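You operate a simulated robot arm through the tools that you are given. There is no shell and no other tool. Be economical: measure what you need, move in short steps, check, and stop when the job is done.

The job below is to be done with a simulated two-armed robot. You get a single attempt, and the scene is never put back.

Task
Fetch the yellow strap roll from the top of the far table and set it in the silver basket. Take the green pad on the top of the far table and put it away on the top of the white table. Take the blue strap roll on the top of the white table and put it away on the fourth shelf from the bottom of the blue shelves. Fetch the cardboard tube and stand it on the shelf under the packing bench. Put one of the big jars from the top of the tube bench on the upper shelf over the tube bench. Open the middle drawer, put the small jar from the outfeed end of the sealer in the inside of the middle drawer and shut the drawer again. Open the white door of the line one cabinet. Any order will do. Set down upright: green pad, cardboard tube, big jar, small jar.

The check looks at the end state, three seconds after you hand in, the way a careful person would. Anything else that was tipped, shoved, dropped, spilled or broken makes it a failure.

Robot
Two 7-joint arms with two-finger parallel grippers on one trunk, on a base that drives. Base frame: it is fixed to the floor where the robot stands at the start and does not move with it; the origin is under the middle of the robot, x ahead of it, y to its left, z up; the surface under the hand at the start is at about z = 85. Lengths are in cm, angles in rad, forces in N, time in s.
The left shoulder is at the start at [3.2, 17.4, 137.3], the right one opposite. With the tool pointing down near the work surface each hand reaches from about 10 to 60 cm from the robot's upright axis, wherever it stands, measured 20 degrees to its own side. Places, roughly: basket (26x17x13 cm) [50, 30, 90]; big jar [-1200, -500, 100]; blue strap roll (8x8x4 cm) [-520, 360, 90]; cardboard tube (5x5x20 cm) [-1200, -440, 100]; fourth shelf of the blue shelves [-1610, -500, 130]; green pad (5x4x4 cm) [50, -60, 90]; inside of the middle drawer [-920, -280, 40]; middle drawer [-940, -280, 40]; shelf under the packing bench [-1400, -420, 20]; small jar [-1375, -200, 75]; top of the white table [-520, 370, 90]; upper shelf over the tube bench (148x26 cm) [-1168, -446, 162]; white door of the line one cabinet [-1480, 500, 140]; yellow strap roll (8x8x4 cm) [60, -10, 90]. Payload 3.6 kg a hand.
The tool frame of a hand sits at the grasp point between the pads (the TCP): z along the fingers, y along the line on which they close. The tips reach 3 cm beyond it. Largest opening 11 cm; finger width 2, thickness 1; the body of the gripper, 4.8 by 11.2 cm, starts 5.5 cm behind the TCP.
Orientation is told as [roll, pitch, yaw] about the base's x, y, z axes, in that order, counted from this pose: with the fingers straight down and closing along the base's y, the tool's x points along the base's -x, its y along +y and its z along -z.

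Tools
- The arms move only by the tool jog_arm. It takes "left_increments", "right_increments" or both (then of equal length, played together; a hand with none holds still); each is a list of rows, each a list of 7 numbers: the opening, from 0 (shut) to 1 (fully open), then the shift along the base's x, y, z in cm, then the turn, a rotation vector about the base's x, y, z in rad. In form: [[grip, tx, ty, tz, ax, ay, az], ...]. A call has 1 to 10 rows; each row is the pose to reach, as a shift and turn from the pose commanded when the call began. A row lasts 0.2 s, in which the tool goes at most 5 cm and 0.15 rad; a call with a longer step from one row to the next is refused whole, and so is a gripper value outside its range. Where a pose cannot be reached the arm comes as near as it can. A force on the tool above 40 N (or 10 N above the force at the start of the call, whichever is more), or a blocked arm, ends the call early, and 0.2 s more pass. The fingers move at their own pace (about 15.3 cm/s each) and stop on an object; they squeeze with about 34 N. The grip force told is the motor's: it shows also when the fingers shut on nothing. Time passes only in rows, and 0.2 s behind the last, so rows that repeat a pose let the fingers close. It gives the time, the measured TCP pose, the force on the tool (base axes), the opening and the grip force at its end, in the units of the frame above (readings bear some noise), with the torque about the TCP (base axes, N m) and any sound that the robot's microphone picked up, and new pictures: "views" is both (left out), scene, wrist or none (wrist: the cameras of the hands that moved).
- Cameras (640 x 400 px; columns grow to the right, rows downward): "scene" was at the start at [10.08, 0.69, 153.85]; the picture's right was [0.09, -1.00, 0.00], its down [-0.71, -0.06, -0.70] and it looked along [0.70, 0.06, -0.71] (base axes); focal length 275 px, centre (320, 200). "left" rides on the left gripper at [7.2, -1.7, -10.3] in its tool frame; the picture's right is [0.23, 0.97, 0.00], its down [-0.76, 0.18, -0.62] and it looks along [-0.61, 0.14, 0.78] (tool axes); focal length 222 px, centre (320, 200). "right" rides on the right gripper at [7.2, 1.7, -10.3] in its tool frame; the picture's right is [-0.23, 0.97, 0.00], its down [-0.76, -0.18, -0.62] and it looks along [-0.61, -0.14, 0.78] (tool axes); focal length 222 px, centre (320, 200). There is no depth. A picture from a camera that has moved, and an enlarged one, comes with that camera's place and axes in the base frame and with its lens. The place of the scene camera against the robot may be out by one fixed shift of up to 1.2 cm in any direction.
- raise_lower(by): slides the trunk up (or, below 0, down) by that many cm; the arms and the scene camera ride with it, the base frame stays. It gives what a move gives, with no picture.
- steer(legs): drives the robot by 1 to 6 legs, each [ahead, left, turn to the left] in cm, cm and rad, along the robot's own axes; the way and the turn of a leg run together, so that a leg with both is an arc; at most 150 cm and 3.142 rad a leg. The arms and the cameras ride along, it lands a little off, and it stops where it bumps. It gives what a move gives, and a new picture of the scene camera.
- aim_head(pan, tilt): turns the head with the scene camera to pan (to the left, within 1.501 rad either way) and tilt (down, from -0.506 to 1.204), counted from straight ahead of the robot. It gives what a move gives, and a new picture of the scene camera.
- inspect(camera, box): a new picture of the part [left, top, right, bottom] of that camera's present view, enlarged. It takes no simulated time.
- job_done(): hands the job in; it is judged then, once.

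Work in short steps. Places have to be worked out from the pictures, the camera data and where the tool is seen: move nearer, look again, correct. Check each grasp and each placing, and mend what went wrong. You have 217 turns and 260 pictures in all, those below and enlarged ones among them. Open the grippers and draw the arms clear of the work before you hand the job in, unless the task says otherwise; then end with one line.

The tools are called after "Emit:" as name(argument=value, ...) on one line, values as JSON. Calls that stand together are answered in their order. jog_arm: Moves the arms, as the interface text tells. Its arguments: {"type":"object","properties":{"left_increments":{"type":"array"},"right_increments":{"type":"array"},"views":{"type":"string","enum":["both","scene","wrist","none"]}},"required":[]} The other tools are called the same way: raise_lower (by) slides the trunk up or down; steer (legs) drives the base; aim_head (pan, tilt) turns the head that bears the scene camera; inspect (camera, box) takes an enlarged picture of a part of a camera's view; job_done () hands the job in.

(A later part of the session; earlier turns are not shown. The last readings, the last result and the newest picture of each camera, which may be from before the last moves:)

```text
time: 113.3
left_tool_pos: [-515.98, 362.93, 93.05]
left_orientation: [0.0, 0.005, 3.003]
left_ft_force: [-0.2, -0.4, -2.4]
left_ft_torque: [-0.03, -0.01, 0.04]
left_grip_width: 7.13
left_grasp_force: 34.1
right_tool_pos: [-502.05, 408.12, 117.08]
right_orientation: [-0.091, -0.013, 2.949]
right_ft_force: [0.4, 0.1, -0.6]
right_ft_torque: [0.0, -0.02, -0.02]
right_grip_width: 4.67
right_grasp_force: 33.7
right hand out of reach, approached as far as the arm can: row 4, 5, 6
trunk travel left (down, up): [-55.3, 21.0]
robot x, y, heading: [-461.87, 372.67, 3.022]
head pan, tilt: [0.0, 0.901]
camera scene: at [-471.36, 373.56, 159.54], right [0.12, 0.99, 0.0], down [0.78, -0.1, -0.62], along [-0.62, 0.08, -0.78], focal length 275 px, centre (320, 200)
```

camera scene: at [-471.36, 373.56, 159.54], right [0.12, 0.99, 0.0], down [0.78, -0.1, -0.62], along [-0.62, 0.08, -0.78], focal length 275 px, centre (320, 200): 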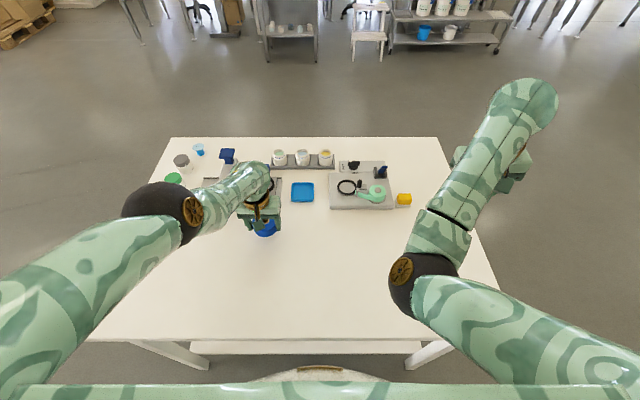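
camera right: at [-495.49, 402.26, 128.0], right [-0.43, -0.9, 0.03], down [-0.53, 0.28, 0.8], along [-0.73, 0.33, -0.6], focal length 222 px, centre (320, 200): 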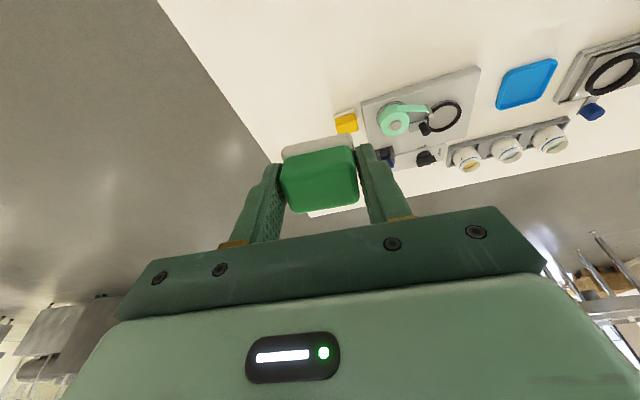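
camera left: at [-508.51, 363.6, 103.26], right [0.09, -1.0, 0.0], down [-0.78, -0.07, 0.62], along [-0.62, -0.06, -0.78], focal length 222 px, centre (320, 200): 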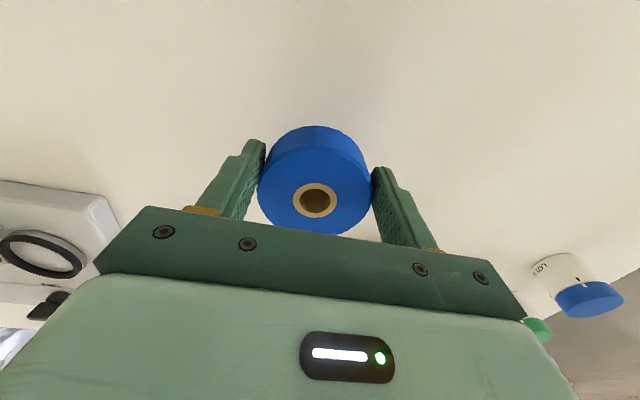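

Now level. I go down at a moderate pace and fix the small roll.

Emit:
jog_arm(right_increments=[[0, 0, -0.5, -2, -0.02, 0, 0], [0, 0, -1, -4, -0.04, 0, 0], [0, 0, -1.5, -6, -0.06, 0.01, 0], [0, 0, -2, -8, -0.088, 0.017, 0], [0, 0, -3, -10, -0.088, 0.017, 0], [0, 0, -4, -12, -0.088, 0.017, 0], [0, 0, -5, -14, -0.088, 0.017, 0]], views="both")

```text
time: 115.1
left_tool_pos: [-516.0, 362.89, 92.95]
left_orientation: [-0.003, 0.006, 3.004]
left_ft_force: [0.4, 0.0, -2.0]
left_ft_torque: [-0.04, -0.04, 0.03]
left_grip_width: 7.16
left_grasp_force: 33.9
right_tool_pos: [-501.03, 408.3, 103.39]
right_orientation: [-0.093, -0.018, 2.918]
right_ft_force: [0.2, 0.8, 0.3]
right_ft_torque: [-0.01, 0.0, 0.01]
right_grip_width: 4.67
right_grasp_force: 34.2
trunk travel left (down, up): [-55.3, 21.0]
robot x, y, heading: [-461.75, 372.62, 3.02]
head pan, tilt: [0.0, 0.901]
stopped in row 7 (right hand): the arm was blocked; the commanded pose is now the measured one
camera scene: at [-471.34, 373.52, 159.54], right [0.12, 0.99, 0.0], down [0.78, -0.1, -0.62], along [-0.62, 0.08, -0.78], focal length 275 px, centre (320, 200)
camera right: at [-494.47, 404.21, 113.4], right [-0.44, -0.89, -0.09], down [-0.7, 0.28, 0.65], along [-0.56, 0.35, -0.75], focal length 222 px, centre (320, 200)
```

scene: 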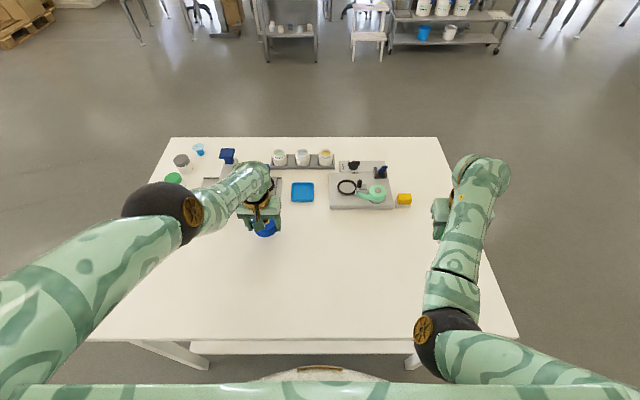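
right: 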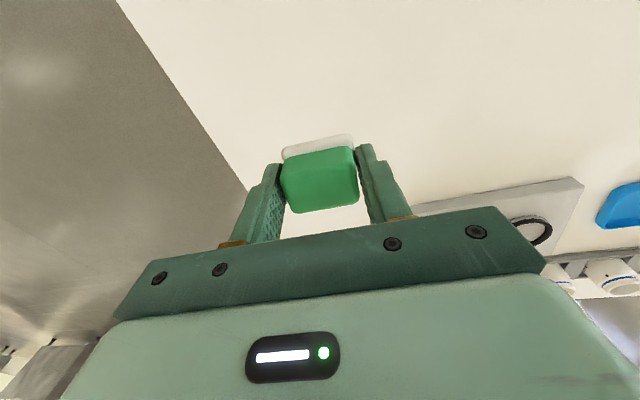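

At z 103 the hand is over clear tabletop, well inside the edge. I continue down slowly and fix the roll.

Emit:
jog_arm(right_increments=[[0, 0, 0, -1.5, -0.02, 0.005, 0], [0, 0, 0, -3, -0.04, 0.01, 0], [0, 0, 0, -4.5, -0.06, 0.015, 0], [0, 0, 0, -6, -0.091, 0.02, 0], [0, 0, 0, -7.5, -0.091, 0.02, 0], [0, 0, 0, -9, -0.091, 0.02, 0]], views="wrist")

```text
time: 116.7
left_tool_pos: [-515.8, 362.87, 92.97]
left_orientation: [-0.002, 0.006, 3.004]
left_ft_force: [-0.1, -0.3, -1.5]
left_ft_torque: [0.01, -0.04, 0.02]
left_grip_width: 7.11
left_grasp_force: 33.3
right_tool_pos: [-500.81, 411.45, 94.98]
right_orientation: [-0.039, -0.028, 2.895]
right_ft_force: [-0.6, 0.1, -0.7]
right_ft_torque: [0.0, 0.0, -0.01]
right_grip_width: 4.67
right_grasp_force: 33.9
trunk travel left (down, up): [-55.3, 21.0]
robot x, y, heading: [-461.16, 372.38, 3.021]
head pan, tilt: [0.0, 0.901]
stopped in row 6 (right hand): the arm was blocked; the commanded pose is now the measured one
camera right: at [-493.99, 407.57, 104.99], right [-0.46, -0.89, -0.03], down [-0.68, 0.33, 0.65], along [-0.57, 0.32, -0.76], focal length 222 px, centre (320, 200)
```

right: 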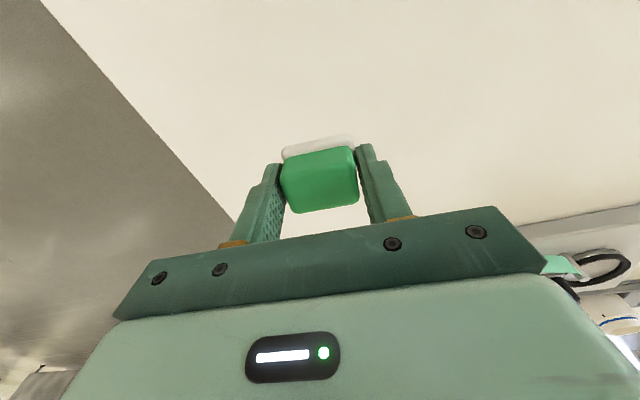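

The pad is 6 cm above the table, but the arm stalls again with sideways drift. I look at the right elbow to see whether it touches something.

Emit:
aim_head(pan=-0.5, tilt=1.15)

```text
time: 117.6
left_tool_pos: [-515.91, 362.87, 93.01]
left_orientation: [-0.002, 0.004, 3.003]
left_ft_force: [0.1, -0.8, -2.8]
left_ft_torque: [-0.03, -0.02, -0.01]
left_grip_width: 7.14
left_grasp_force: 34.2
right_tool_pos: [-500.76, 411.29, 94.76]
right_orientation: [-0.038, -0.026, 2.895]
right_ft_force: [0.1, -1.1, -0.2]
right_ft_torque: [0.03, -0.02, -0.01]
right_grip_width: 4.71
right_grasp_force: 33.9
trunk travel left (down, up): [-55.3, 21.0]
robot x, y, heading: [-461.7, 372.25, 3.017]
head pan, tilt: [-0.499, 1.15]
camera scene: at [-468.69, 376.12, 157.85], right [0.58, 0.81, 0.0], down [0.74, -0.53, -0.41], along [-0.33, 0.24, -0.91], focal length 275 px, centre (320, 200)
```

scene: 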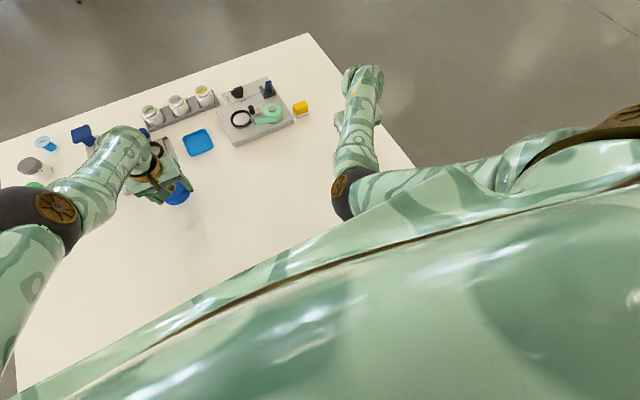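

The elbow sits against my own chest, which is why it stalls. I reach 6 cm further forward to free the elbow and then go down (the yellow box is at x≈-526, so there is room).

Emit:
jog_arm(right_increments=[[0, -2, -0.5, 0.5, -0.01, 0.01, 0], [0, -4, -1, 0.5, -0.02, 0.02, 0], [0, -6, -1.5, 0, -0.03, 0.025, 0], [0, -6, -1.5, -1.5, -0.03, 0.025, 0], [0, -6, -1.5, -3, -0.03, 0.025, 0], [0, -6, -1.5, -4.3, -0.03, 0.025, 0]], views="wrist")

```text
time: 119.0
left_tool_pos: [-516.0, 362.89, 92.99]
left_orientation: [-0.001, 0.005, 3.004]
left_ft_force: [0.2, -0.3, -2.4]
left_ft_torque: [-0.01, -0.06, 0.03]
left_grip_width: 7.13
left_grasp_force: 34.2
right_tool_pos: [-506.7, 409.52, 90.53]
right_orientation: [0.002, -0.042, 2.896]
right_ft_force: [-1.0, -0.4, -0.1]
right_ft_torque: [-0.01, -0.05, 0.0]
right_grip_width: 4.68
right_grasp_force: 33.9
trunk travel left (down, up): [-55.3, 21.0]
robot x, y, heading: [-461.66, 372.45, 3.018]
head pan, tilt: [-0.499, 1.15]
camera right: at [-499.66, 406.1, 100.52], right [-0.46, -0.89, 0.01], down [-0.67, 0.35, 0.65], along [-0.59, 0.29, -0.76], focal length 222 px, centre (320, 200)
```

right: 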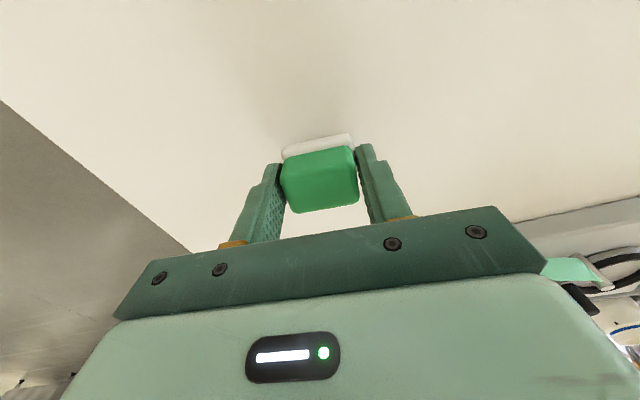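

The arm is free now and the pad is 1.7 cm above the table. I level it, set it down, open and lift.

Emit:
jog_arm(right_increments=[[0, 0, 0, -0.5, 0, -0.04, 0], [0, 0, 0, -1.2, 0, -0.04, 0], [0, 0, 0, -1.8, 0, -0.04, 0], [0.4, 0, 0, -1.8, 0, -0.04, 0], [0.7, 0, 0, -1.8, 0, -0.04, 0], [0.8, 0, 0, -1.8, 0, -0.04, 0], [0.8, 0, 0, 1, 0, -0.04, 0], [0.8, 0, 0, 4, 0, -0.04, 0], [0.8, 0, 0, 8, 0, -0.04, 0]], views="wrist")

```text
time: 119.7
left_tool_pos: [-515.7, 362.67, 93.21]
left_orientation: [-0.004, 0.001, 3.002]
left_ft_force: [0.4, -0.1, -1.8]
left_ft_torque: [0.01, -0.06, -0.02]
left_grip_width: 7.11
left_grasp_force: 34.4
right_tool_pos: [-506.65, 409.6, 89.77]
right_orientation: [-0.015, -0.014, 2.895]
right_ft_force: [15.1, -7.4, 30.8]
right_ft_torque: [-0.25, -0.82, -0.08]
right_grip_width: 4.69
right_grasp_force: 33.8
trunk travel left (down, up): [-55.3, 21.0]
robot x, y, heading: [-461.31, 372.81, 3.019]
head pan, tilt: [-0.499, 1.15]
stopped in row 3 (right hand): the force on the tool passed its limit at 51 N (the readings are from after the stop); the commanded pose is now the measured one
camera right: at [-500.05, 406.05, 99.99], right [-0.46, -0.89, -0.01], down [-0.69, 0.35, 0.64], along [-0.56, 0.3, -0.77], focal length 222 px, centre (320, 200)
```

right: 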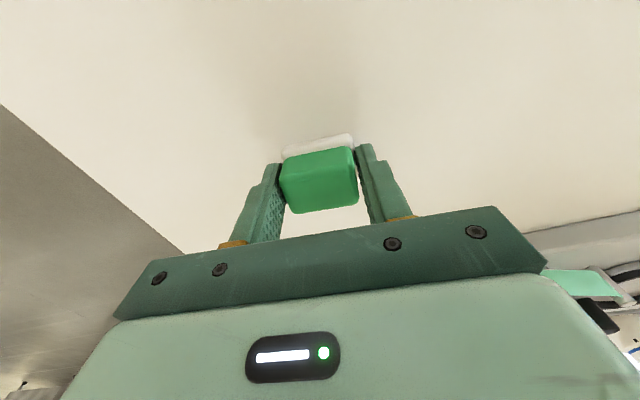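

Contact with the table at TCP z 89.8. I open slowly and lift.

Emit:
jog_arm(right_increments=[[0, 0, 0, 0.2, 0, 0, 0], [0.5, 0, 0, 0.2, 0, 0, 0], [0.7, 0, 0, 0.2, 0, 0, 0], [0.8, 0, 0, 0.2, 0, 0, 0], [0.8, -0.5, 0, 2.5, 0, 0, 0], [0.8, -1, 0, 5, 0, 0, 0], [0.8, -1.5, 0, 8, 0, 0, 0], [0.8, -2, 0, 11, 0, 0, 0]], views="wrist")

```text
time: 121.5
left_tool_pos: [-516.01, 362.86, 93.04]
left_orientation: [-0.004, 0.006, 3.003]
left_ft_force: [-0.2, 0.4, -2.1]
left_ft_torque: [0.02, -0.02, -0.03]
left_grip_width: 7.13
left_grasp_force: 33.7
right_tool_pos: [-509.01, 409.87, 100.38]
right_orientation: [-0.014, -0.011, 2.894]
right_ft_force: [0.5, -0.5, 0.2]
right_ft_torque: [0.05, -0.01, -0.01]
right_grip_width: 8.81
right_grasp_force: 0.0
trunk travel left (down, up): [-55.3, 21.0]
robot x, y, heading: [-461.64, 372.7, 3.016]
head pan, tilt: [-0.499, 1.15]
camera right: at [-502.46, 406.33, 110.71], right [-0.46, -0.89, -0.01], down [-0.69, 0.35, 0.63], along [-0.56, 0.3, -0.77], focal length 222 px, centre (320, 200)
```

right: 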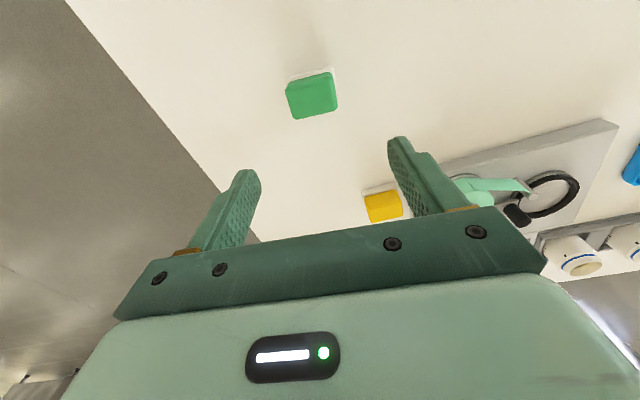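

The green pad stands flat on the white table. I raise the trunk, back away into open floor, and then unlock the left arm.

Emit:
raise_lower(by=20)

Emit:
steer(legs=[[-80, 0, 0]])

Emit:
jog_arm(left_increments=[[0, 0.5, -1, -4, 0, 0, 0], [0, 1, -3, -8, 0, 0, 0], [0, 2, -4, -12, 0, 0, 0], [0, 5, -5, -15, 0, 0, 0], [0, 8, -5, -18, 0, 0, 0], [0, 11, -5, -20, 0, 0, 0], [0, 14, -5, -21, 0, 0, 0]], views="scene")

```text
time: 123.7
left_tool_pos: [-515.89, 362.84, 113.27]
left_orientation: [0.0, -0.002, 3.004]
left_ft_force: [0.0, -0.1, -2.9]
left_ft_torque: [0.02, -0.01, -0.01]
left_grip_width: 7.09
left_grasp_force: 34.0
right_tool_pos: [-509.04, 409.74, 120.29]
right_orientation: [-0.013, -0.011, 2.896]
right_ft_force: [-0.1, -0.1, 0.1]
right_ft_torque: [-0.01, 0.04, -0.02]
right_grip_width: 8.81
right_grasp_force: 0.1
trunk travel left (down, up): [-75.3, 1.0]
robot x, y, heading: [-461.47, 372.91, 3.017]
head pan, tilt: [-0.499, 1.15]
```

```text
time: 127.9
left_tool_pos: [-437.58, 353.11, 113.45]
left_orientation: [-0.001, 0.0, 3.009]
left_ft_force: [0.7, -0.1, -2.6]
left_ft_torque: [0.0, -0.05, 0.0]
left_grip_width: 7.1
left_grasp_force: 33.8
right_tool_pos: [-430.94, 400.09, 120.38]
right_orientation: [-0.014, -0.011, 2.901]
right_ft_force: [0.3, -0.5, 0.2]
right_ft_torque: [-0.02, 0.01, 0.05]
right_grip_width: 8.81
right_grasp_force: 0.1
trunk travel left (down, up): [-75.3, 1.0]
robot x, y, heading: [-383.06, 363.1, 3.026]
head pan, tilt: [-0.499, 1.15]
camera scene: at [-389.69, 366.56, 177.85], right [0.58, 0.82, 0.0], down [0.75, -0.53, -0.41], along [-0.33, 0.24, -0.91], focal length 275 px, centre (320, 200)
```

scene: 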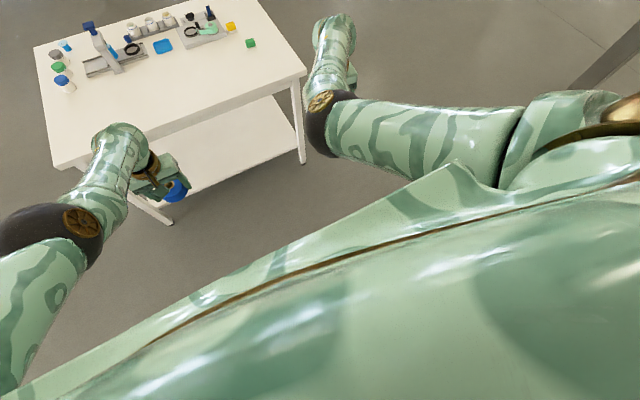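

```text
time: 129.5
left_tool_pos: [-423.94, 345.89, 97.26]
left_orientation: [-0.002, -0.005, 3.008]
left_ft_force: [-0.1, 0.7, -1.3]
left_ft_torque: [0.0, 0.01, -0.02]
left_grip_width: 7.08
left_grasp_force: 34.4
left hand out of reach, approached as far as the arm can: row 1, 2, 3, 4, 5, 6, 7
right_tool_pos: [-430.77, 399.94, 120.32]
right_orientation: [-0.014, -0.011, 2.902]
right_ft_force: [0.3, -0.5, -0.9]
right_ft_torque: [-0.03, -0.05, 0.03]
right_grip_width: 8.81
right_grasp_force: 0.1
trunk travel left (down, up): [-75.3, 1.0]
robot x, y, heading: [-383.32, 362.82, 3.022]
head pan, tilt: [-0.499, 1.15]
camera scene: at [-389.5, 366.5, 177.86], right [0.58, 0.82, 0.0], down [0.74, -0.53, -0.41], along [-0.33, 0.24, -0.91], focal length 275 px, centre (320, 200)
```

scene: 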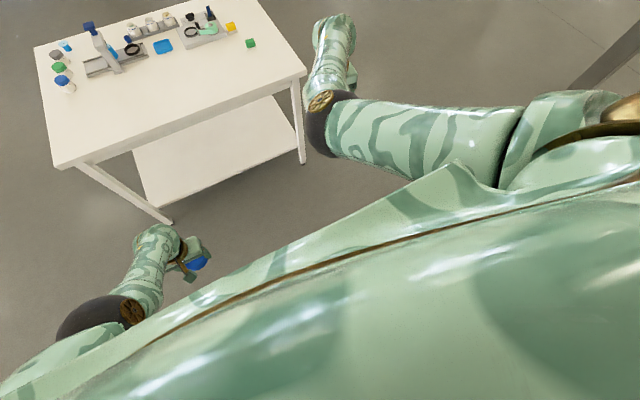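

It follows better. I continue inward and toward the middle to bend the elbow.

Emit:
jog_arm(left_increments=[[0, 3, 2, 0, 0, 0, 0], [0, 6, 4, 0, 0, 0, 0], [0, 7, 6, 2, 0, 0, 0], [0, 7, 8, 5, 0, 0, 0], [0, 6, 10, 8, 0, 0, 0]], views="none")

```text
time: 130.5
left_tool_pos: [-420.15, 340.55, 101.21]
left_orientation: [0.193, -0.031, 3.032]
left_ft_force: [0.1, -0.4, -1.6]
left_ft_torque: [0.0, -0.03, 0.03]
left_grip_width: 7.08
left_grasp_force: 34.5
right_tool_pos: [-430.74, 399.98, 120.39]
right_orientation: [-0.013, -0.013, 2.9]
right_ft_force: [0.0, -1.1, 0.1]
right_ft_torque: [0.03, 0.03, -0.01]
right_grip_width: 8.8
right_grasp_force: 0.0
trunk travel left (down, up): [-75.3, 1.0]
robot x, y, heading: [-382.91, 362.94, 3.023]
head pan, tilt: [-0.499, 1.15]
stopped in row 4 (left hand): the arm was blocked; the commanded pose is now the measured one
```

The elbow is bent now and the left arm is compact. I look around for routes towards the far west and south-west of the room.

Emit:
aim_head(pan=0.0, tilt=0.2)

Emit:
aim_head(pan=0.9, tilt=0.2)

Emit:
aim_head(pan=-0.8, tilt=0.2)

```text
time: 131.7
left_tool_pos: [-420.4, 340.55, 101.0]
left_orientation: [0.192, -0.03, 3.033]
left_ft_force: [-0.6, 0.2, -0.2]
left_ft_torque: [0.0, -0.04, -0.01]
left_grip_width: 7.06
left_grasp_force: 34.3
right_tool_pos: [-430.83, 399.99, 120.28]
right_orientation: [-0.012, -0.011, 2.902]
right_ft_force: [-0.5, 0.0, 0.3]
right_ft_torque: [0.04, -0.01, -0.03]
right_grip_width: 8.78
right_grasp_force: 0.1
trunk travel left (down, up): [-75.3, 1.0]
robot x, y, heading: [-383.1, 363.55, 3.022]
head pan, tilt: [0.0, 0.201]
camera scene: at [-393.99, 364.19, 185.7], right [0.12, 0.99, 0.0], down [0.2, -0.02, -0.98], along [-0.97, 0.12, -0.2], focal length 275 px, centre (320, 200)
```

scene: 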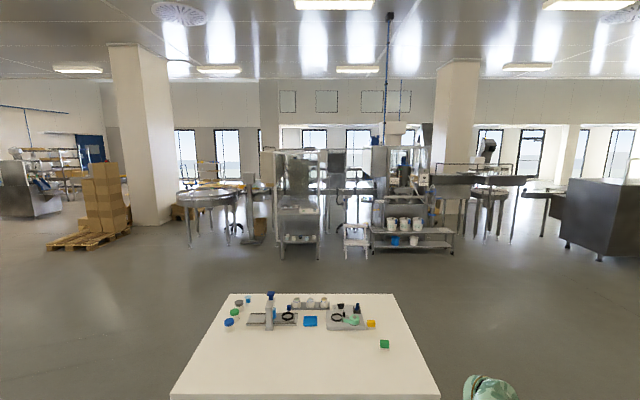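

```text
time: 132.9
left_tool_pos: [-420.43, 340.57, 101.11]
left_orientation: [0.192, -0.031, 3.034]
left_ft_force: [0.8, 0.0, -2.2]
left_ft_torque: [0.03, -0.03, 0.01]
left_grip_width: 7.06
left_grasp_force: 33.7
right_tool_pos: [-430.85, 400.01, 120.4]
right_orientation: [-0.011, -0.009, 2.902]
right_ft_force: [0.4, -0.1, -0.7]
right_ft_torque: [0.0, -0.05, 0.02]
right_grip_width: 8.83
right_grasp_force: 0.0
trunk travel left (down, up): [-75.3, 1.0]
robot x, y, heading: [-382.96, 363.12, 3.022]
head pan, tilt: [0.901, 0.201]
camera scene: at [-391.36, 356.52, 185.7], right [-0.7, 0.71, 0.0], down [0.14, 0.14, -0.98], along [-0.69, -0.69, -0.2], focal length 275 px, centre (320, 200)
```

scene: 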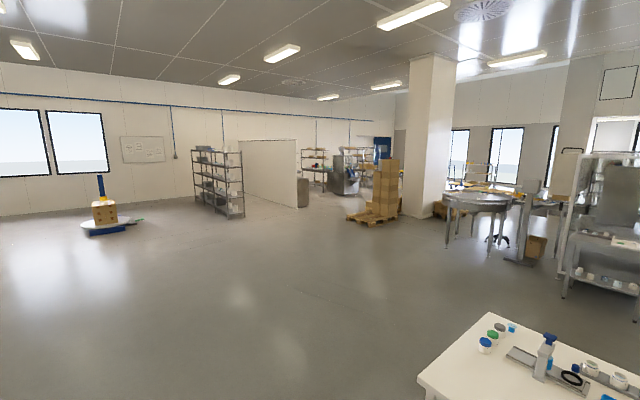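

```text
time: 134.7
left_tool_pos: [-420.48, 340.62, 101.13]
left_orientation: [0.191, -0.031, 3.033]
left_ft_force: [0.1, 0.1, -1.9]
left_ft_torque: [0.0, 0.01, 0.01]
left_grip_width: 7.09
left_grasp_force: 33.6
right_tool_pos: [-430.9, 400.02, 120.59]
right_orientation: [-0.011, -0.011, 2.901]
right_ft_force: [-0.1, 0.8, -0.5]
right_ft_torque: [0.0, 0.01, 0.03]
right_grip_width: 8.77
right_grasp_force: 0.1
trunk travel left (down, up): [-75.3, 1.0]
robot x, y, heading: [-383.19, 362.74, 3.021]
head pan, tilt: [-0.799, 0.201]
camera scene: at [-390.43, 370.47, 185.7], right [0.79, 0.61, 0.0], down [0.12, -0.16, -0.98], along [-0.6, 0.78, -0.2], focal length 275 px, centre (320, 200)
```

scene: 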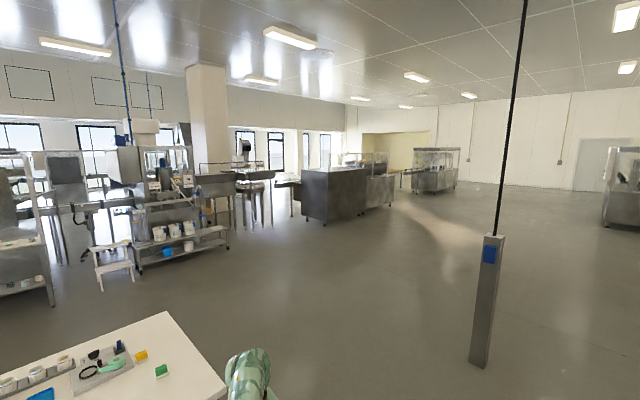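

The way south-west is open: partition, pallet stack and the drawer unit near (-940,-260). I head for about (-790,-85).

Emit:
steer(legs=[[0, 0, 0.957], [150, 0, 0], [150, 0, 0], [150, 0, 0], [140, 0, 0]])

Emit:
aim_head(pan=-0.2, tilt=0.25)

```text
time: 165.2
left_tool_pos: [-779.93, -121.0, 101.04]
left_orientation: [0.193, -0.033, -2.302]
left_ft_force: [-0.7, -0.5, -1.5]
left_ft_torque: [0.02, -0.01, 0.0]
left_grip_width: 7.0
left_grasp_force: 33.7
right_tool_pos: [-834.25, -94.93, 120.39]
right_orientation: [-0.012, -0.01, -2.435]
right_ft_force: [-0.6, 0.5, 0.3]
right_ft_torque: [-0.04, 0.04, 0.02]
right_grip_width: 8.79
right_grasp_force: 0.0
trunk travel left (down, up): [-75.3, 1.0]
robot x, y, heading: [-776.0, -77.54, -2.311]
head pan, tilt: [-0.799, 0.201]
camera scene: at [-786.87, -78.9, 185.71], right [-0.03, 1.0, 0.0], down [0.2, 0.01, -0.98], along [-0.98, -0.03, -0.2], focal length 275 px, centre (320, 200)
```

scene: 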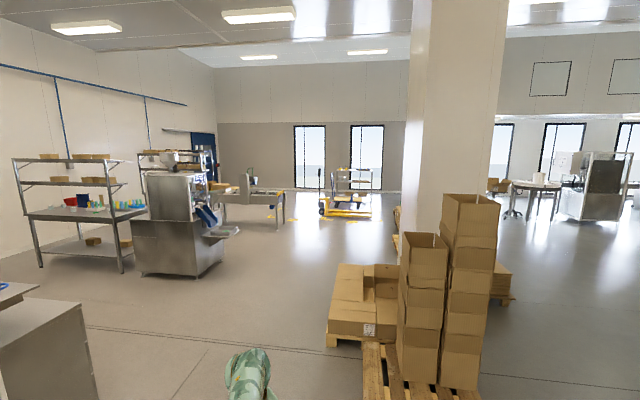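

```text
time: 166.2
left_tool_pos: [-779.85, -121.09, 101.19]
left_orientation: [0.19, -0.031, -2.302]
left_ft_force: [-0.2, -1.0, -2.3]
left_ft_torque: [0.01, -0.02, -0.02]
left_grip_width: 6.98
left_grasp_force: 34.6
right_tool_pos: [-834.19, -94.93, 120.42]
right_orientation: [-0.012, -0.011, -2.436]
right_ft_force: [0.2, -0.2, 0.7]
right_ft_torque: [0.01, 0.0, 0.0]
right_grip_width: 8.78
right_grasp_force: 0.0
trunk travel left (down, up): [-75.3, 1.0]
robot x, y, heading: [-776.23, -77.69, -2.31]
head pan, tilt: [-0.201, 0.25]
camera scene: at [-785.12, -84.1, 185.25], right [-0.59, 0.81, 0.0], down [0.2, 0.15, -0.97], along [-0.78, -0.57, -0.25], focal length 275 px, centre (320, 200)
```

scene: 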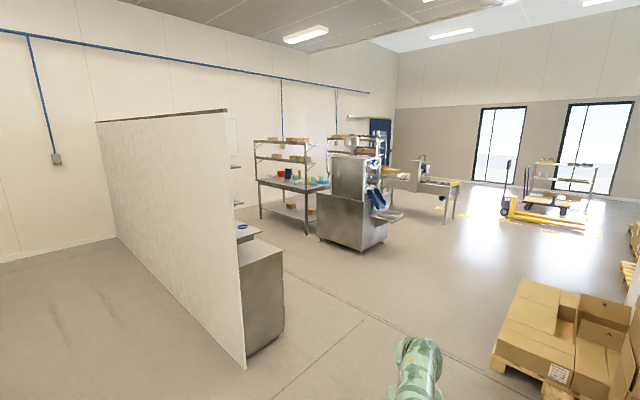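

The gap between the drawer unit (north corner about (-945,-241)) and the pallets (down to about y -73) centres near y=-155. I drive through it heading west.

Emit:
steer(legs=[[0, 0, -0.09], [114, 0, 0], [0, 0, -0.74], [150, 0, 0], [80, 0, 0]])

Emit:
aim_head(pan=0.3, tilt=0.35)

Emit:
aim_head(pan=1.4, tilt=0.45)

```text
time: 185.3
left_tool_pos: [-1124.67, -180.27, 101.1]
left_orientation: [0.193, -0.032, -3.131]
left_ft_force: [0.8, 0.0, -2.0]
left_ft_torque: [0.0, -0.03, 0.04]
left_grip_width: 6.95
left_grasp_force: 33.6
right_tool_pos: [-1142.14, -122.38, 120.34]
right_orientation: [-0.012, -0.011, 3.02]
right_ft_force: [0.2, -0.6, -0.2]
right_ft_torque: [-0.04, -0.03, -0.02]
right_grip_width: 8.81
right_grasp_force: 0.0
trunk travel left (down, up): [-75.3, 1.0]
robot x, y, heading: [-1090.37, -153.68, -3.138]
head pan, tilt: [-0.201, 0.25]
camera scene: at [-1101.1, -151.79, 185.25], right [0.2, 0.98, 0.0], down [0.24, -0.05, -0.97], along [-0.95, 0.19, -0.25], focal length 275 px, centre (320, 200)
```

scene: 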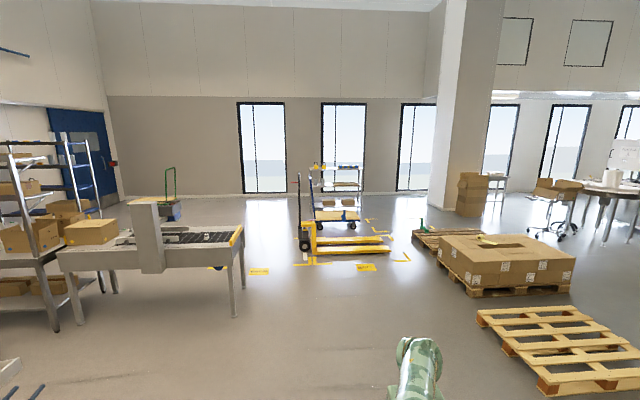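

```text
time: 186.3
left_tool_pos: [-1124.73, -180.22, 101.05]
left_orientation: [0.191, -0.031, -3.131]
left_ft_force: [0.5, 0.5, -1.8]
left_ft_torque: [0.02, -0.02, 0.03]
left_grip_width: 6.94
left_grasp_force: 33.7
right_tool_pos: [-1142.13, -122.46, 120.36]
right_orientation: [-0.012, -0.011, 3.021]
right_ft_force: [0.2, 0.2, -0.7]
right_ft_torque: [0.01, 0.02, 0.01]
right_grip_width: 8.8
right_grasp_force: 0.2
trunk travel left (down, up): [-75.3, 1.0]
robot x, y, heading: [-1090.67, -153.68, -3.14]
head pan, tilt: [0.3, 0.351]
camera scene: at [-1100.88, -156.39, 184.31], right [-0.3, 0.95, 0.0], down [0.33, 0.1, -0.94], along [-0.9, -0.28, -0.34], focal length 275 px, centre (320, 200)
```

scene: 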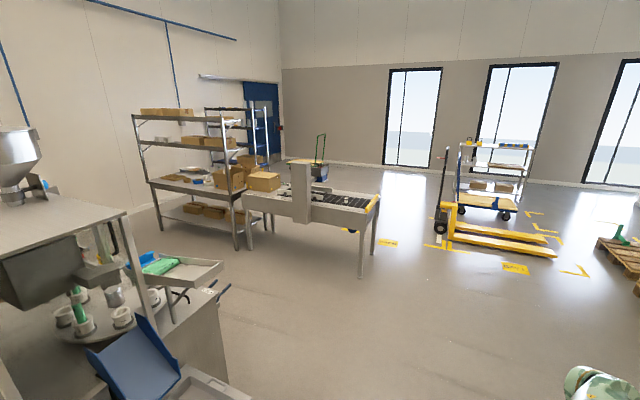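

```text
time: 187.6
left_tool_pos: [-1124.7, -180.31, 101.14]
left_orientation: [0.192, -0.031, -3.13]
left_ft_force: [-0.2, -0.6, -1.2]
left_ft_torque: [0.04, -0.03, 0.0]
left_grip_width: 6.98
left_grasp_force: 34.0
right_tool_pos: [-1142.07, -122.44, 120.41]
right_orientation: [-0.012, -0.01, 3.019]
right_ft_force: [-0.5, -0.1, -0.4]
right_ft_torque: [0.0, 0.01, -0.01]
right_grip_width: 8.8
right_grasp_force: 0.2
trunk travel left (down, up): [-75.3, 1.0]
robot x, y, heading: [-1090.37, -153.43, -3.139]
head pan, tilt: [1.4, 0.45]
camera scene: at [-1093.56, -162.69, 183.39], right [-0.99, 0.17, 0.0], down [0.07, 0.43, -0.9], along [-0.15, -0.89, -0.44], focal length 275 px, centre (320, 200)
```

scene: 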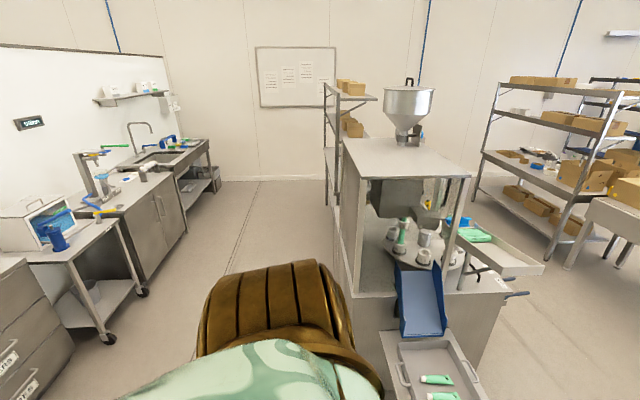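

The sealer's outfeed end is straight ahead near (-1378,-190), with the packing bench behind it. I zoom in on the outfeed end to find the small jar.

Emit:
aim_head(pan=0.15, tilt=0.35)

Emit:
inspect(camera="scene", box=[100, 130, 340, 280])

```text
time: 189.0
left_tool_pos: [-1124.7, -180.28, 101.07]
left_orientation: [0.193, -0.032, -3.13]
left_ft_force: [0.3, -0.8, -2.2]
left_ft_torque: [0.0, 0.01, -0.01]
left_grip_width: 6.93
left_grasp_force: 33.9
right_tool_pos: [-1142.13, -122.48, 120.34]
right_orientation: [-0.013, -0.011, 3.02]
right_ft_force: [-0.5, 0.5, -0.7]
right_ft_torque: [0.02, 0.02, -0.04]
right_grip_width: 8.79
right_grasp_force: 0.1
trunk travel left (down, up): [-75.3, 1.0]
robot x, y, heading: [-1090.31, -153.31, -3.137]
head pan, tilt: [0.15, 0.351]
camera scene: at [-1101.21, -155.05, 184.3], right [-0.15, 0.99, 0.0], down [0.34, 0.05, -0.94], along [-0.93, -0.14, -0.34], focal length 275 px, centre (320, 200)
```

scene: 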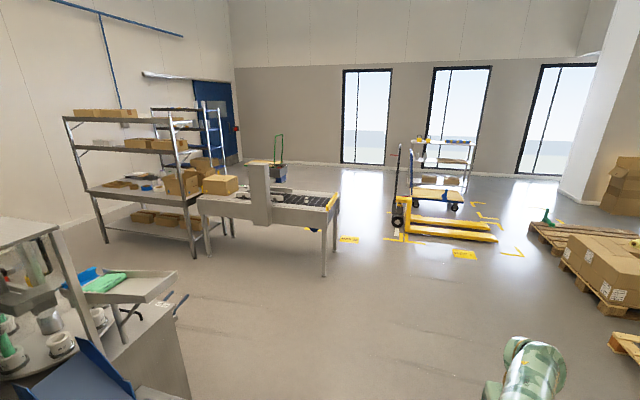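

```text
2.67 times, centred on (220, 205) of scene
camera zoom: at [-1101.21, -155.05, 184.3], right [-0.15, 0.99, 0.0], down [0.34, 0.05, -0.94], along [-0.93, -0.14, -0.34], focal length 732 px, centre (587, 187)
```

zoom: 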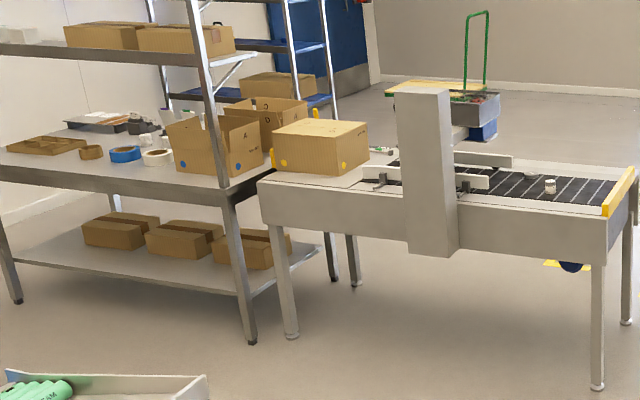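

The small jar stands on the rollers near (-1393,-215). First I deliver the blue roll: I go west along y≈-143 to pass between the sealer's north end and the yellow jack, and stop to look.

Emit:
steer(legs=[[120, -10, 0], [120, 0, 0]])

Emit:
aim_head(pan=0.5, tilt=0.35)

Emit:
aim_head(pan=-0.3, tilt=0.6)

```text
time: 200.9
left_tool_pos: [-1367.38, -173.22, 101.18]
left_orientation: [0.193, -0.03, -3.122]
left_ft_force: [-0.5, 0.3, -2.5]
left_ft_torque: [0.03, -0.02, 0.03]
left_grip_width: 6.89
left_grasp_force: 33.8
right_tool_pos: [-1385.57, -115.7, 120.39]
right_orientation: [-0.01, -0.011, 3.029]
right_ft_force: [-0.2, -0.3, 0.8]
right_ft_torque: [-0.01, 0.04, -0.01]
right_grip_width: 8.77
right_grasp_force: 0.0
trunk travel left (down, up): [-75.3, 1.0]
robot x, y, heading: [-1333.55, -146.2, -3.131]
head pan, tilt: [0.15, 0.351]
camera scene: at [-1344.2, -147.74, 184.31], right [-0.16, 0.99, 0.0], down [0.34, 0.06, -0.94], along [-0.93, -0.15, -0.34], focal length 275 px, centre (320, 200)
```

scene: 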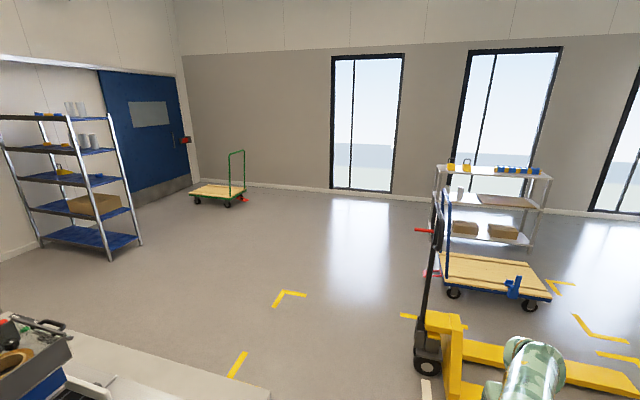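

```text
time: 201.8
left_tool_pos: [-1367.52, -173.33, 101.12]
left_orientation: [0.194, -0.03, -3.122]
left_ft_force: [0.0, 0.0, -2.1]
left_ft_torque: [0.01, -0.02, -0.01]
left_grip_width: 6.9
left_grasp_force: 34.0
right_tool_pos: [-1385.41, -115.56, 120.35]
right_orientation: [-0.013, -0.012, 3.03]
right_ft_force: [0.6, -0.4, -0.1]
right_ft_torque: [0.0, 0.0, 0.01]
right_grip_width: 8.78
right_grasp_force: 0.1
trunk travel left (down, up): [-75.3, 1.0]
robot x, y, heading: [-1333.28, -146.1, -3.129]
head pan, tilt: [0.499, 0.351]
camera scene: at [-1343.2, -150.78, 184.3], right [-0.49, 0.87, 0.0], down [0.3, 0.17, -0.94], along [-0.82, -0.46, -0.34], focal length 275 px, centre (320, 200)
```

scene: 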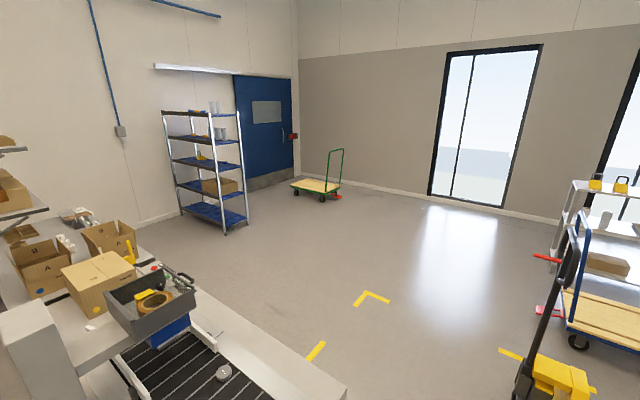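

```text
time: 202.9
left_tool_pos: [-1367.54, -173.37, 101.08]
left_orientation: [0.191, -0.032, -3.12]
left_ft_force: [0.6, 0.9, -2.5]
left_ft_torque: [0.01, -0.01, 0.0]
left_grip_width: 6.9
left_grasp_force: 33.8
right_tool_pos: [-1385.51, -115.62, 120.35]
right_orientation: [-0.012, -0.01, 3.03]
right_ft_force: [-0.1, -0.3, 0.9]
right_ft_torque: [0.02, -0.04, -0.01]
right_grip_width: 8.78
right_grasp_force: 0.1
trunk travel left (down, up): [-75.3, 1.0]
robot x, y, heading: [-1333.29, -146.28, -3.13]
head pan, tilt: [-0.3, 0.6]
camera scene: at [-1343.53, -143.73, 182.03], right [0.28, 0.96, 0.0], down [0.54, -0.16, -0.82], along [-0.79, 0.23, -0.57], focal length 275 px, centre (320, 200)
```

scene: 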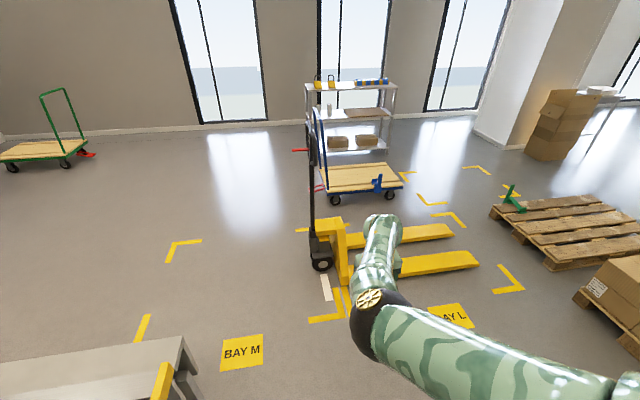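

The passage midpoint between the sealer corner (-1414,-178) and the yellow jack (-1490,-98) is (-1452,-138). I turn to face south-west, slide there, and then go on.

Emit:
steer(legs=[[0, 0, 0.93], [63.7, -101, 0]])

Emit:
aim_head(pan=0.3, tilt=0.5)

```text
time: 211.3
left_tool_pos: [-1450.91, -182.18, 101.09]
left_orientation: [0.191, -0.031, -2.19]
left_ft_force: [1.0, 0.4, -1.7]
left_ft_torque: [0.02, -0.02, -0.03]
left_grip_width: 6.85
left_grasp_force: 33.9
right_tool_pos: [-1507.86, -162.25, 120.38]
right_orientation: [-0.014, -0.009, -2.323]
right_ft_force: [0.4, -0.4, -0.2]
right_ft_torque: [-0.01, 0.02, -0.01]
right_grip_width: 8.8
right_grasp_force: 0.0
trunk travel left (down, up): [-75.3, 1.0]
robot x, y, heading: [-1452.3, -138.79, -2.203]
head pan, tilt: [-0.3, 0.6]
camera scene: at [-1460.44, -145.0, 182.03], right [-0.6, 0.8, 0.0], down [0.45, 0.34, -0.82], along [-0.66, -0.49, -0.57], focal length 275 px, centre (320, 200)
```

scene: 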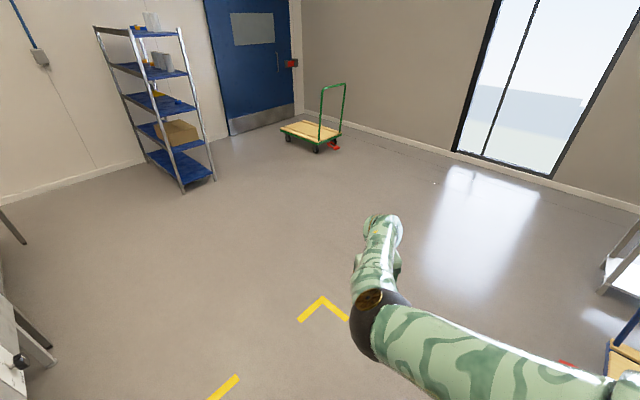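

```text
time: 212.3
left_tool_pos: [-1450.85, -182.25, 101.12]
left_orientation: [0.193, -0.032, -2.191]
left_ft_force: [0.6, 0.3, -1.8]
left_ft_torque: [0.05, -0.01, -0.01]
left_grip_width: 6.83
left_grasp_force: 34.4
right_tool_pos: [-1507.84, -162.22, 120.49]
right_orientation: [-0.012, -0.012, -2.324]
right_ft_force: [-0.2, 0.4, 0.7]
right_ft_torque: [0.0, -0.03, -0.02]
right_grip_width: 8.8
right_grasp_force: 0.1
trunk travel left (down, up): [-75.3, 1.0]
robot x, y, heading: [-1451.82, -139.14, -2.197]
head pan, tilt: [0.3, 0.499]
camera scene: at [-1456.33, -148.33, 182.93], right [-0.95, 0.32, 0.0], down [0.16, 0.45, -0.88], along [-0.29, -0.83, -0.48], focal length 275 px, centre (320, 200)
```

scene: 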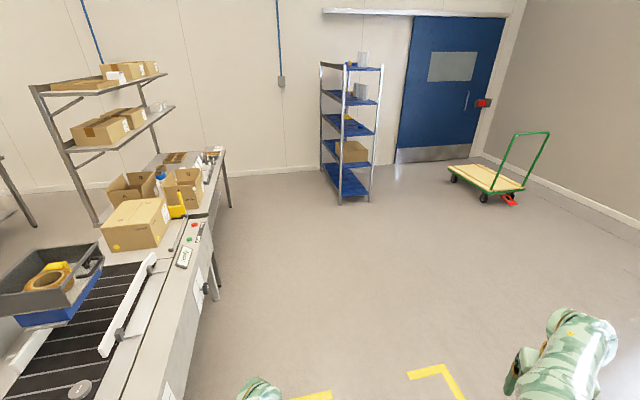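

The floor to the blue shelves is open, and the fourth shelf is at z≈130, with the fifth about 33 cm above. I zoom on the shelves and check the roll in the left hand.

Emit:
inspect(camera="scene", box=[290, 40, 410, 215])

Emit:
inspect(camera="left", box=[160, 80, 480, 280])

```text
2.29 times, centred on (350, 128) of scene
camera zoom: at [-1456.33, -148.33, 182.93], right [-0.95, 0.32, 0.0], down [0.16, 0.45, -0.88], along [-0.29, -0.83, -0.48], focal length 628 px, centre (251, 366)
```

zoom: 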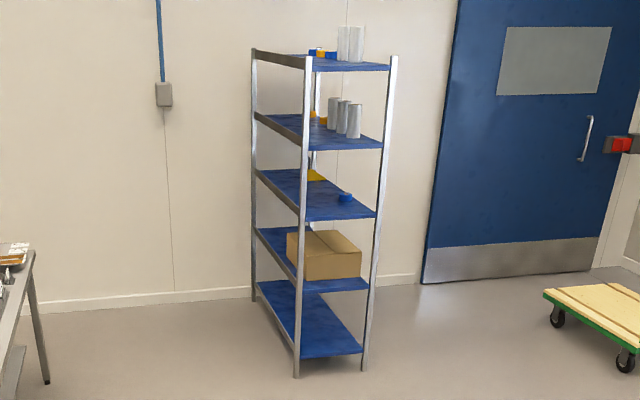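

```text
2.00 times, centred on (320, 180) of left
camera zoom: at [-1449.31, -173.96, 110.56], right [0.91, -0.37, 0.18], down [-0.39, -0.63, 0.67], along [-0.13, -0.68, -0.72], focal length 444 px, centre (320, 240)
```

zoom: 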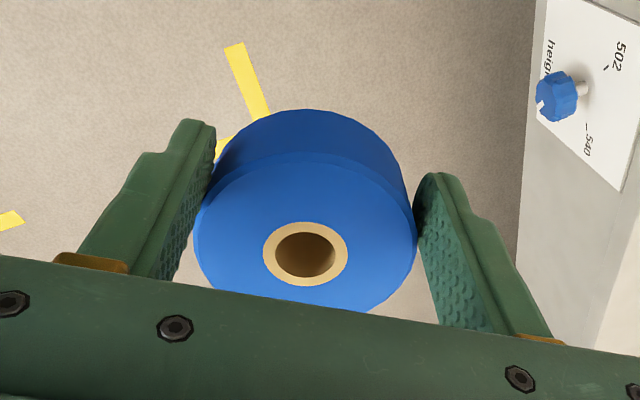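

The roll is still well held. The fourth shelf looks free along its front, south of the grey cylinders. I drive round to face the shelves from the east (heading ≈3.01).

Emit:
steer(legs=[[91.5, 35.7, 0], [91.5, 35.7, 0], [0, 0, -1.07], [0, 90, 0], [0, 85, 0]])

Emit:
aim_head(pan=0.0, tilt=0.5)

```text
time: 233.3
left_tool_pos: [-1557.69, -525.86, 101.2]
left_orientation: [0.192, -0.032, 3.051]
left_ft_force: [0.2, 0.6, -2.4]
left_ft_torque: [0.0, -0.04, 0.02]
left_grip_width: 6.81
left_grasp_force: 34.3
right_tool_pos: [-1569.16, -466.5, 120.28]
right_orientation: [-0.013, -0.01, 2.917]
right_ft_force: [0.0, 0.7, -1.1]
right_ft_torque: [-0.02, -0.02, 0.02]
right_grip_width: 8.79
right_grasp_force: 0.2
trunk travel left (down, up): [-75.3, 1.0]
robot x, y, heading: [-1520.87, -502.94, 3.045]
head pan, tilt: [0.3, 0.499]
camera scene: at [-1531.41, -504.52, 182.94], right [-0.2, 0.98, 0.0], down [0.47, 0.09, -0.88], along [-0.86, -0.17, -0.48], focal length 275 px, centre (320, 200)
```

scene: 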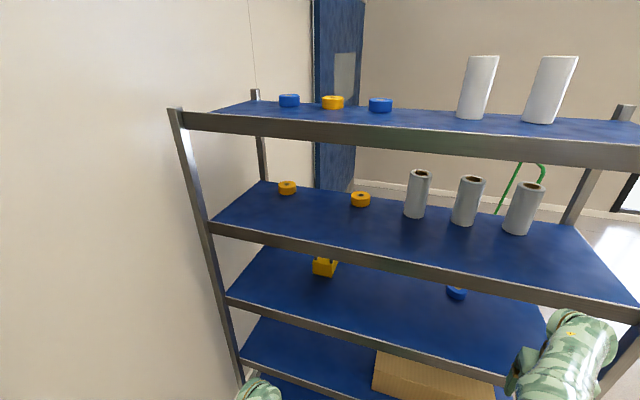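

```text
time: 234.1
left_tool_pos: [-1557.66, -526.03, 101.1]
left_orientation: [0.193, -0.032, 3.052]
left_ft_force: [-0.3, 0.0, -2.3]
left_ft_torque: [0.02, -0.05, -0.02]
left_grip_width: 6.81
left_grasp_force: 34.3
right_tool_pos: [-1569.14, -466.66, 120.46]
right_orientation: [-0.015, -0.011, 2.919]
right_ft_force: [-0.2, -0.4, -0.3]
right_ft_torque: [-0.02, 0.05, -0.02]
right_grip_width: 8.81
right_grasp_force: 0.0
trunk travel left (down, up): [-75.3, 1.0]
robot x, y, heading: [-1521.4, -502.61, 3.041]
head pan, tilt: [0.0, 0.499]
camera scene: at [-1531.55, -501.9, 182.93], right [0.1, 1.0, 0.0], down [0.48, -0.05, -0.88], along [-0.87, 0.09, -0.48], focal length 275 px, centre (320, 200)
```

scene: 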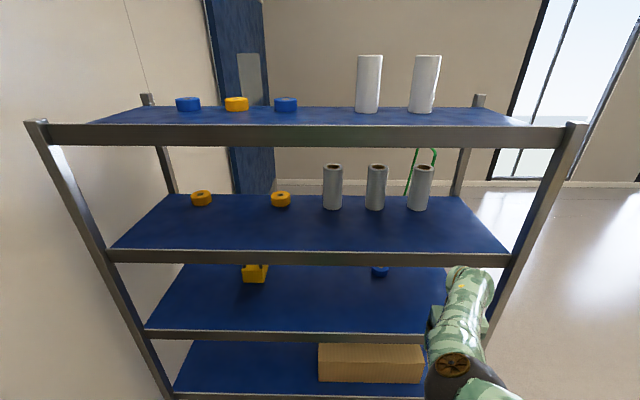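

The fourth shelf has a free strip in front; I'll use about (-1608,-530). With the arms still in free space I level the left hand and move it forward and up, slowly.

Emit:
jog_arm(left_increments=[[0, -2, 0, 1, 0.03, 0, 0], [0, -4, 0, 2, 0.06, 0, 0], [0, -6, 0, 4, 0.1, 0, 0], [0, -8, 0, 6, 0.14, 0, 0], [0, -10, 0, 8, 0.19, -0.02, 0], [0, -12, 0, 10, 0.19, -0.02, 0], [0, -14, 0, 13, 0.19, -0.02, 0], [0, -15, 0, 16, 0.19, -0.02, 0]], views="none")

```text
time: 235.9
left_tool_pos: [-1572.59, -525.94, 117.19]
left_orientation: [0.001, -0.026, 3.055]
left_ft_force: [-0.5, 0.7, -0.8]
left_ft_torque: [-0.04, -0.07, -0.01]
left_grip_width: 6.78
left_grasp_force: 33.8
right_tool_pos: [-1569.26, -466.54, 120.35]
right_orientation: [-0.013, -0.011, 2.917]
right_ft_force: [-0.6, 0.4, 0.1]
right_ft_torque: [-0.04, 0.01, 0.0]
right_grip_width: 8.78
right_grasp_force: 0.1
trunk travel left (down, up): [-75.3, 1.0]
robot x, y, heading: [-1520.68, -502.72, 3.041]
head pan, tilt: [0.0, 0.499]
```

Now I tilt the fingers forward (about 0.8 rad) while raising to z≈139.

Emit:
jog_arm(left_increments=[[0, -1, 0, 2.5, 0.01, 0.1, 0], [0, -2, 0, 5, 0.02, 0.2, 0], [0, -3, 0, 8, 0.03, 0.3, 0], [0, -4, 0, 11, 0.04, 0.4, 0], [0, -5, 0, 14, 0.05, 0.5, 0], [0, -6, 0, 17, 0.06, 0.6, 0], [0, -6.5, 0, 20, 0.07, 0.7, 0], [0, -6.5, 0, 23, 0.08, 0.8, 0]], views="both")

```text
time: 237.9
left_tool_pos: [-1579.6, -529.5, 141.33]
left_orientation: [0.069, -0.848, 3.046]
left_ft_force: [0.4, -0.7, -1.9]
left_ft_torque: [0.0, -0.05, 0.01]
left_grip_width: 6.78
left_grasp_force: 33.9
right_tool_pos: [-1569.25, -466.42, 120.36]
right_orientation: [-0.015, -0.01, 2.917]
right_ft_force: [0.3, 0.3, 0.4]
right_ft_torque: [0.03, -0.01, 0.01]
right_grip_width: 8.79
right_grasp_force: 0.1
trunk travel left (down, up): [-75.3, 1.0]
robot x, y, heading: [-1520.76, -502.6, 3.038]
head pan, tilt: [0.0, 0.499]
stopped in row 8 (left hand): the arm was blocked; the commanded pose is now the measured one
camera scene: at [-1531.6, -501.87, 182.93], right [0.1, 0.99, 0.0], down [0.48, -0.05, -0.88], along [-0.87, 0.09, -0.48], focal length 275 px, centre (320, 200)
camera left: at [-1566.85, -528.25, 142.56], right [0.1, -0.99, -0.13], down [-0.04, -0.13, 0.99], along [-0.99, -0.1, -0.05], focal length 222 px, centre (320, 200)
```

scene: 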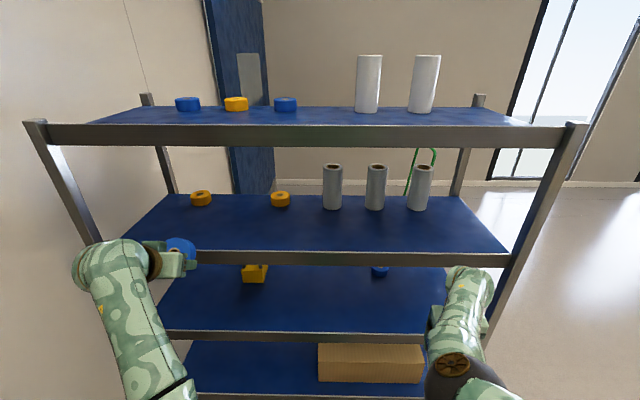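
left: 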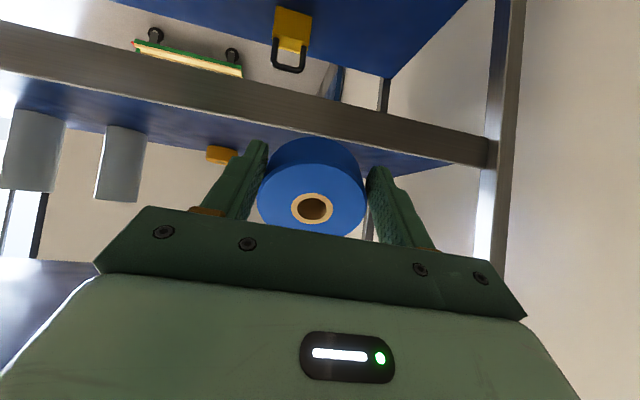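

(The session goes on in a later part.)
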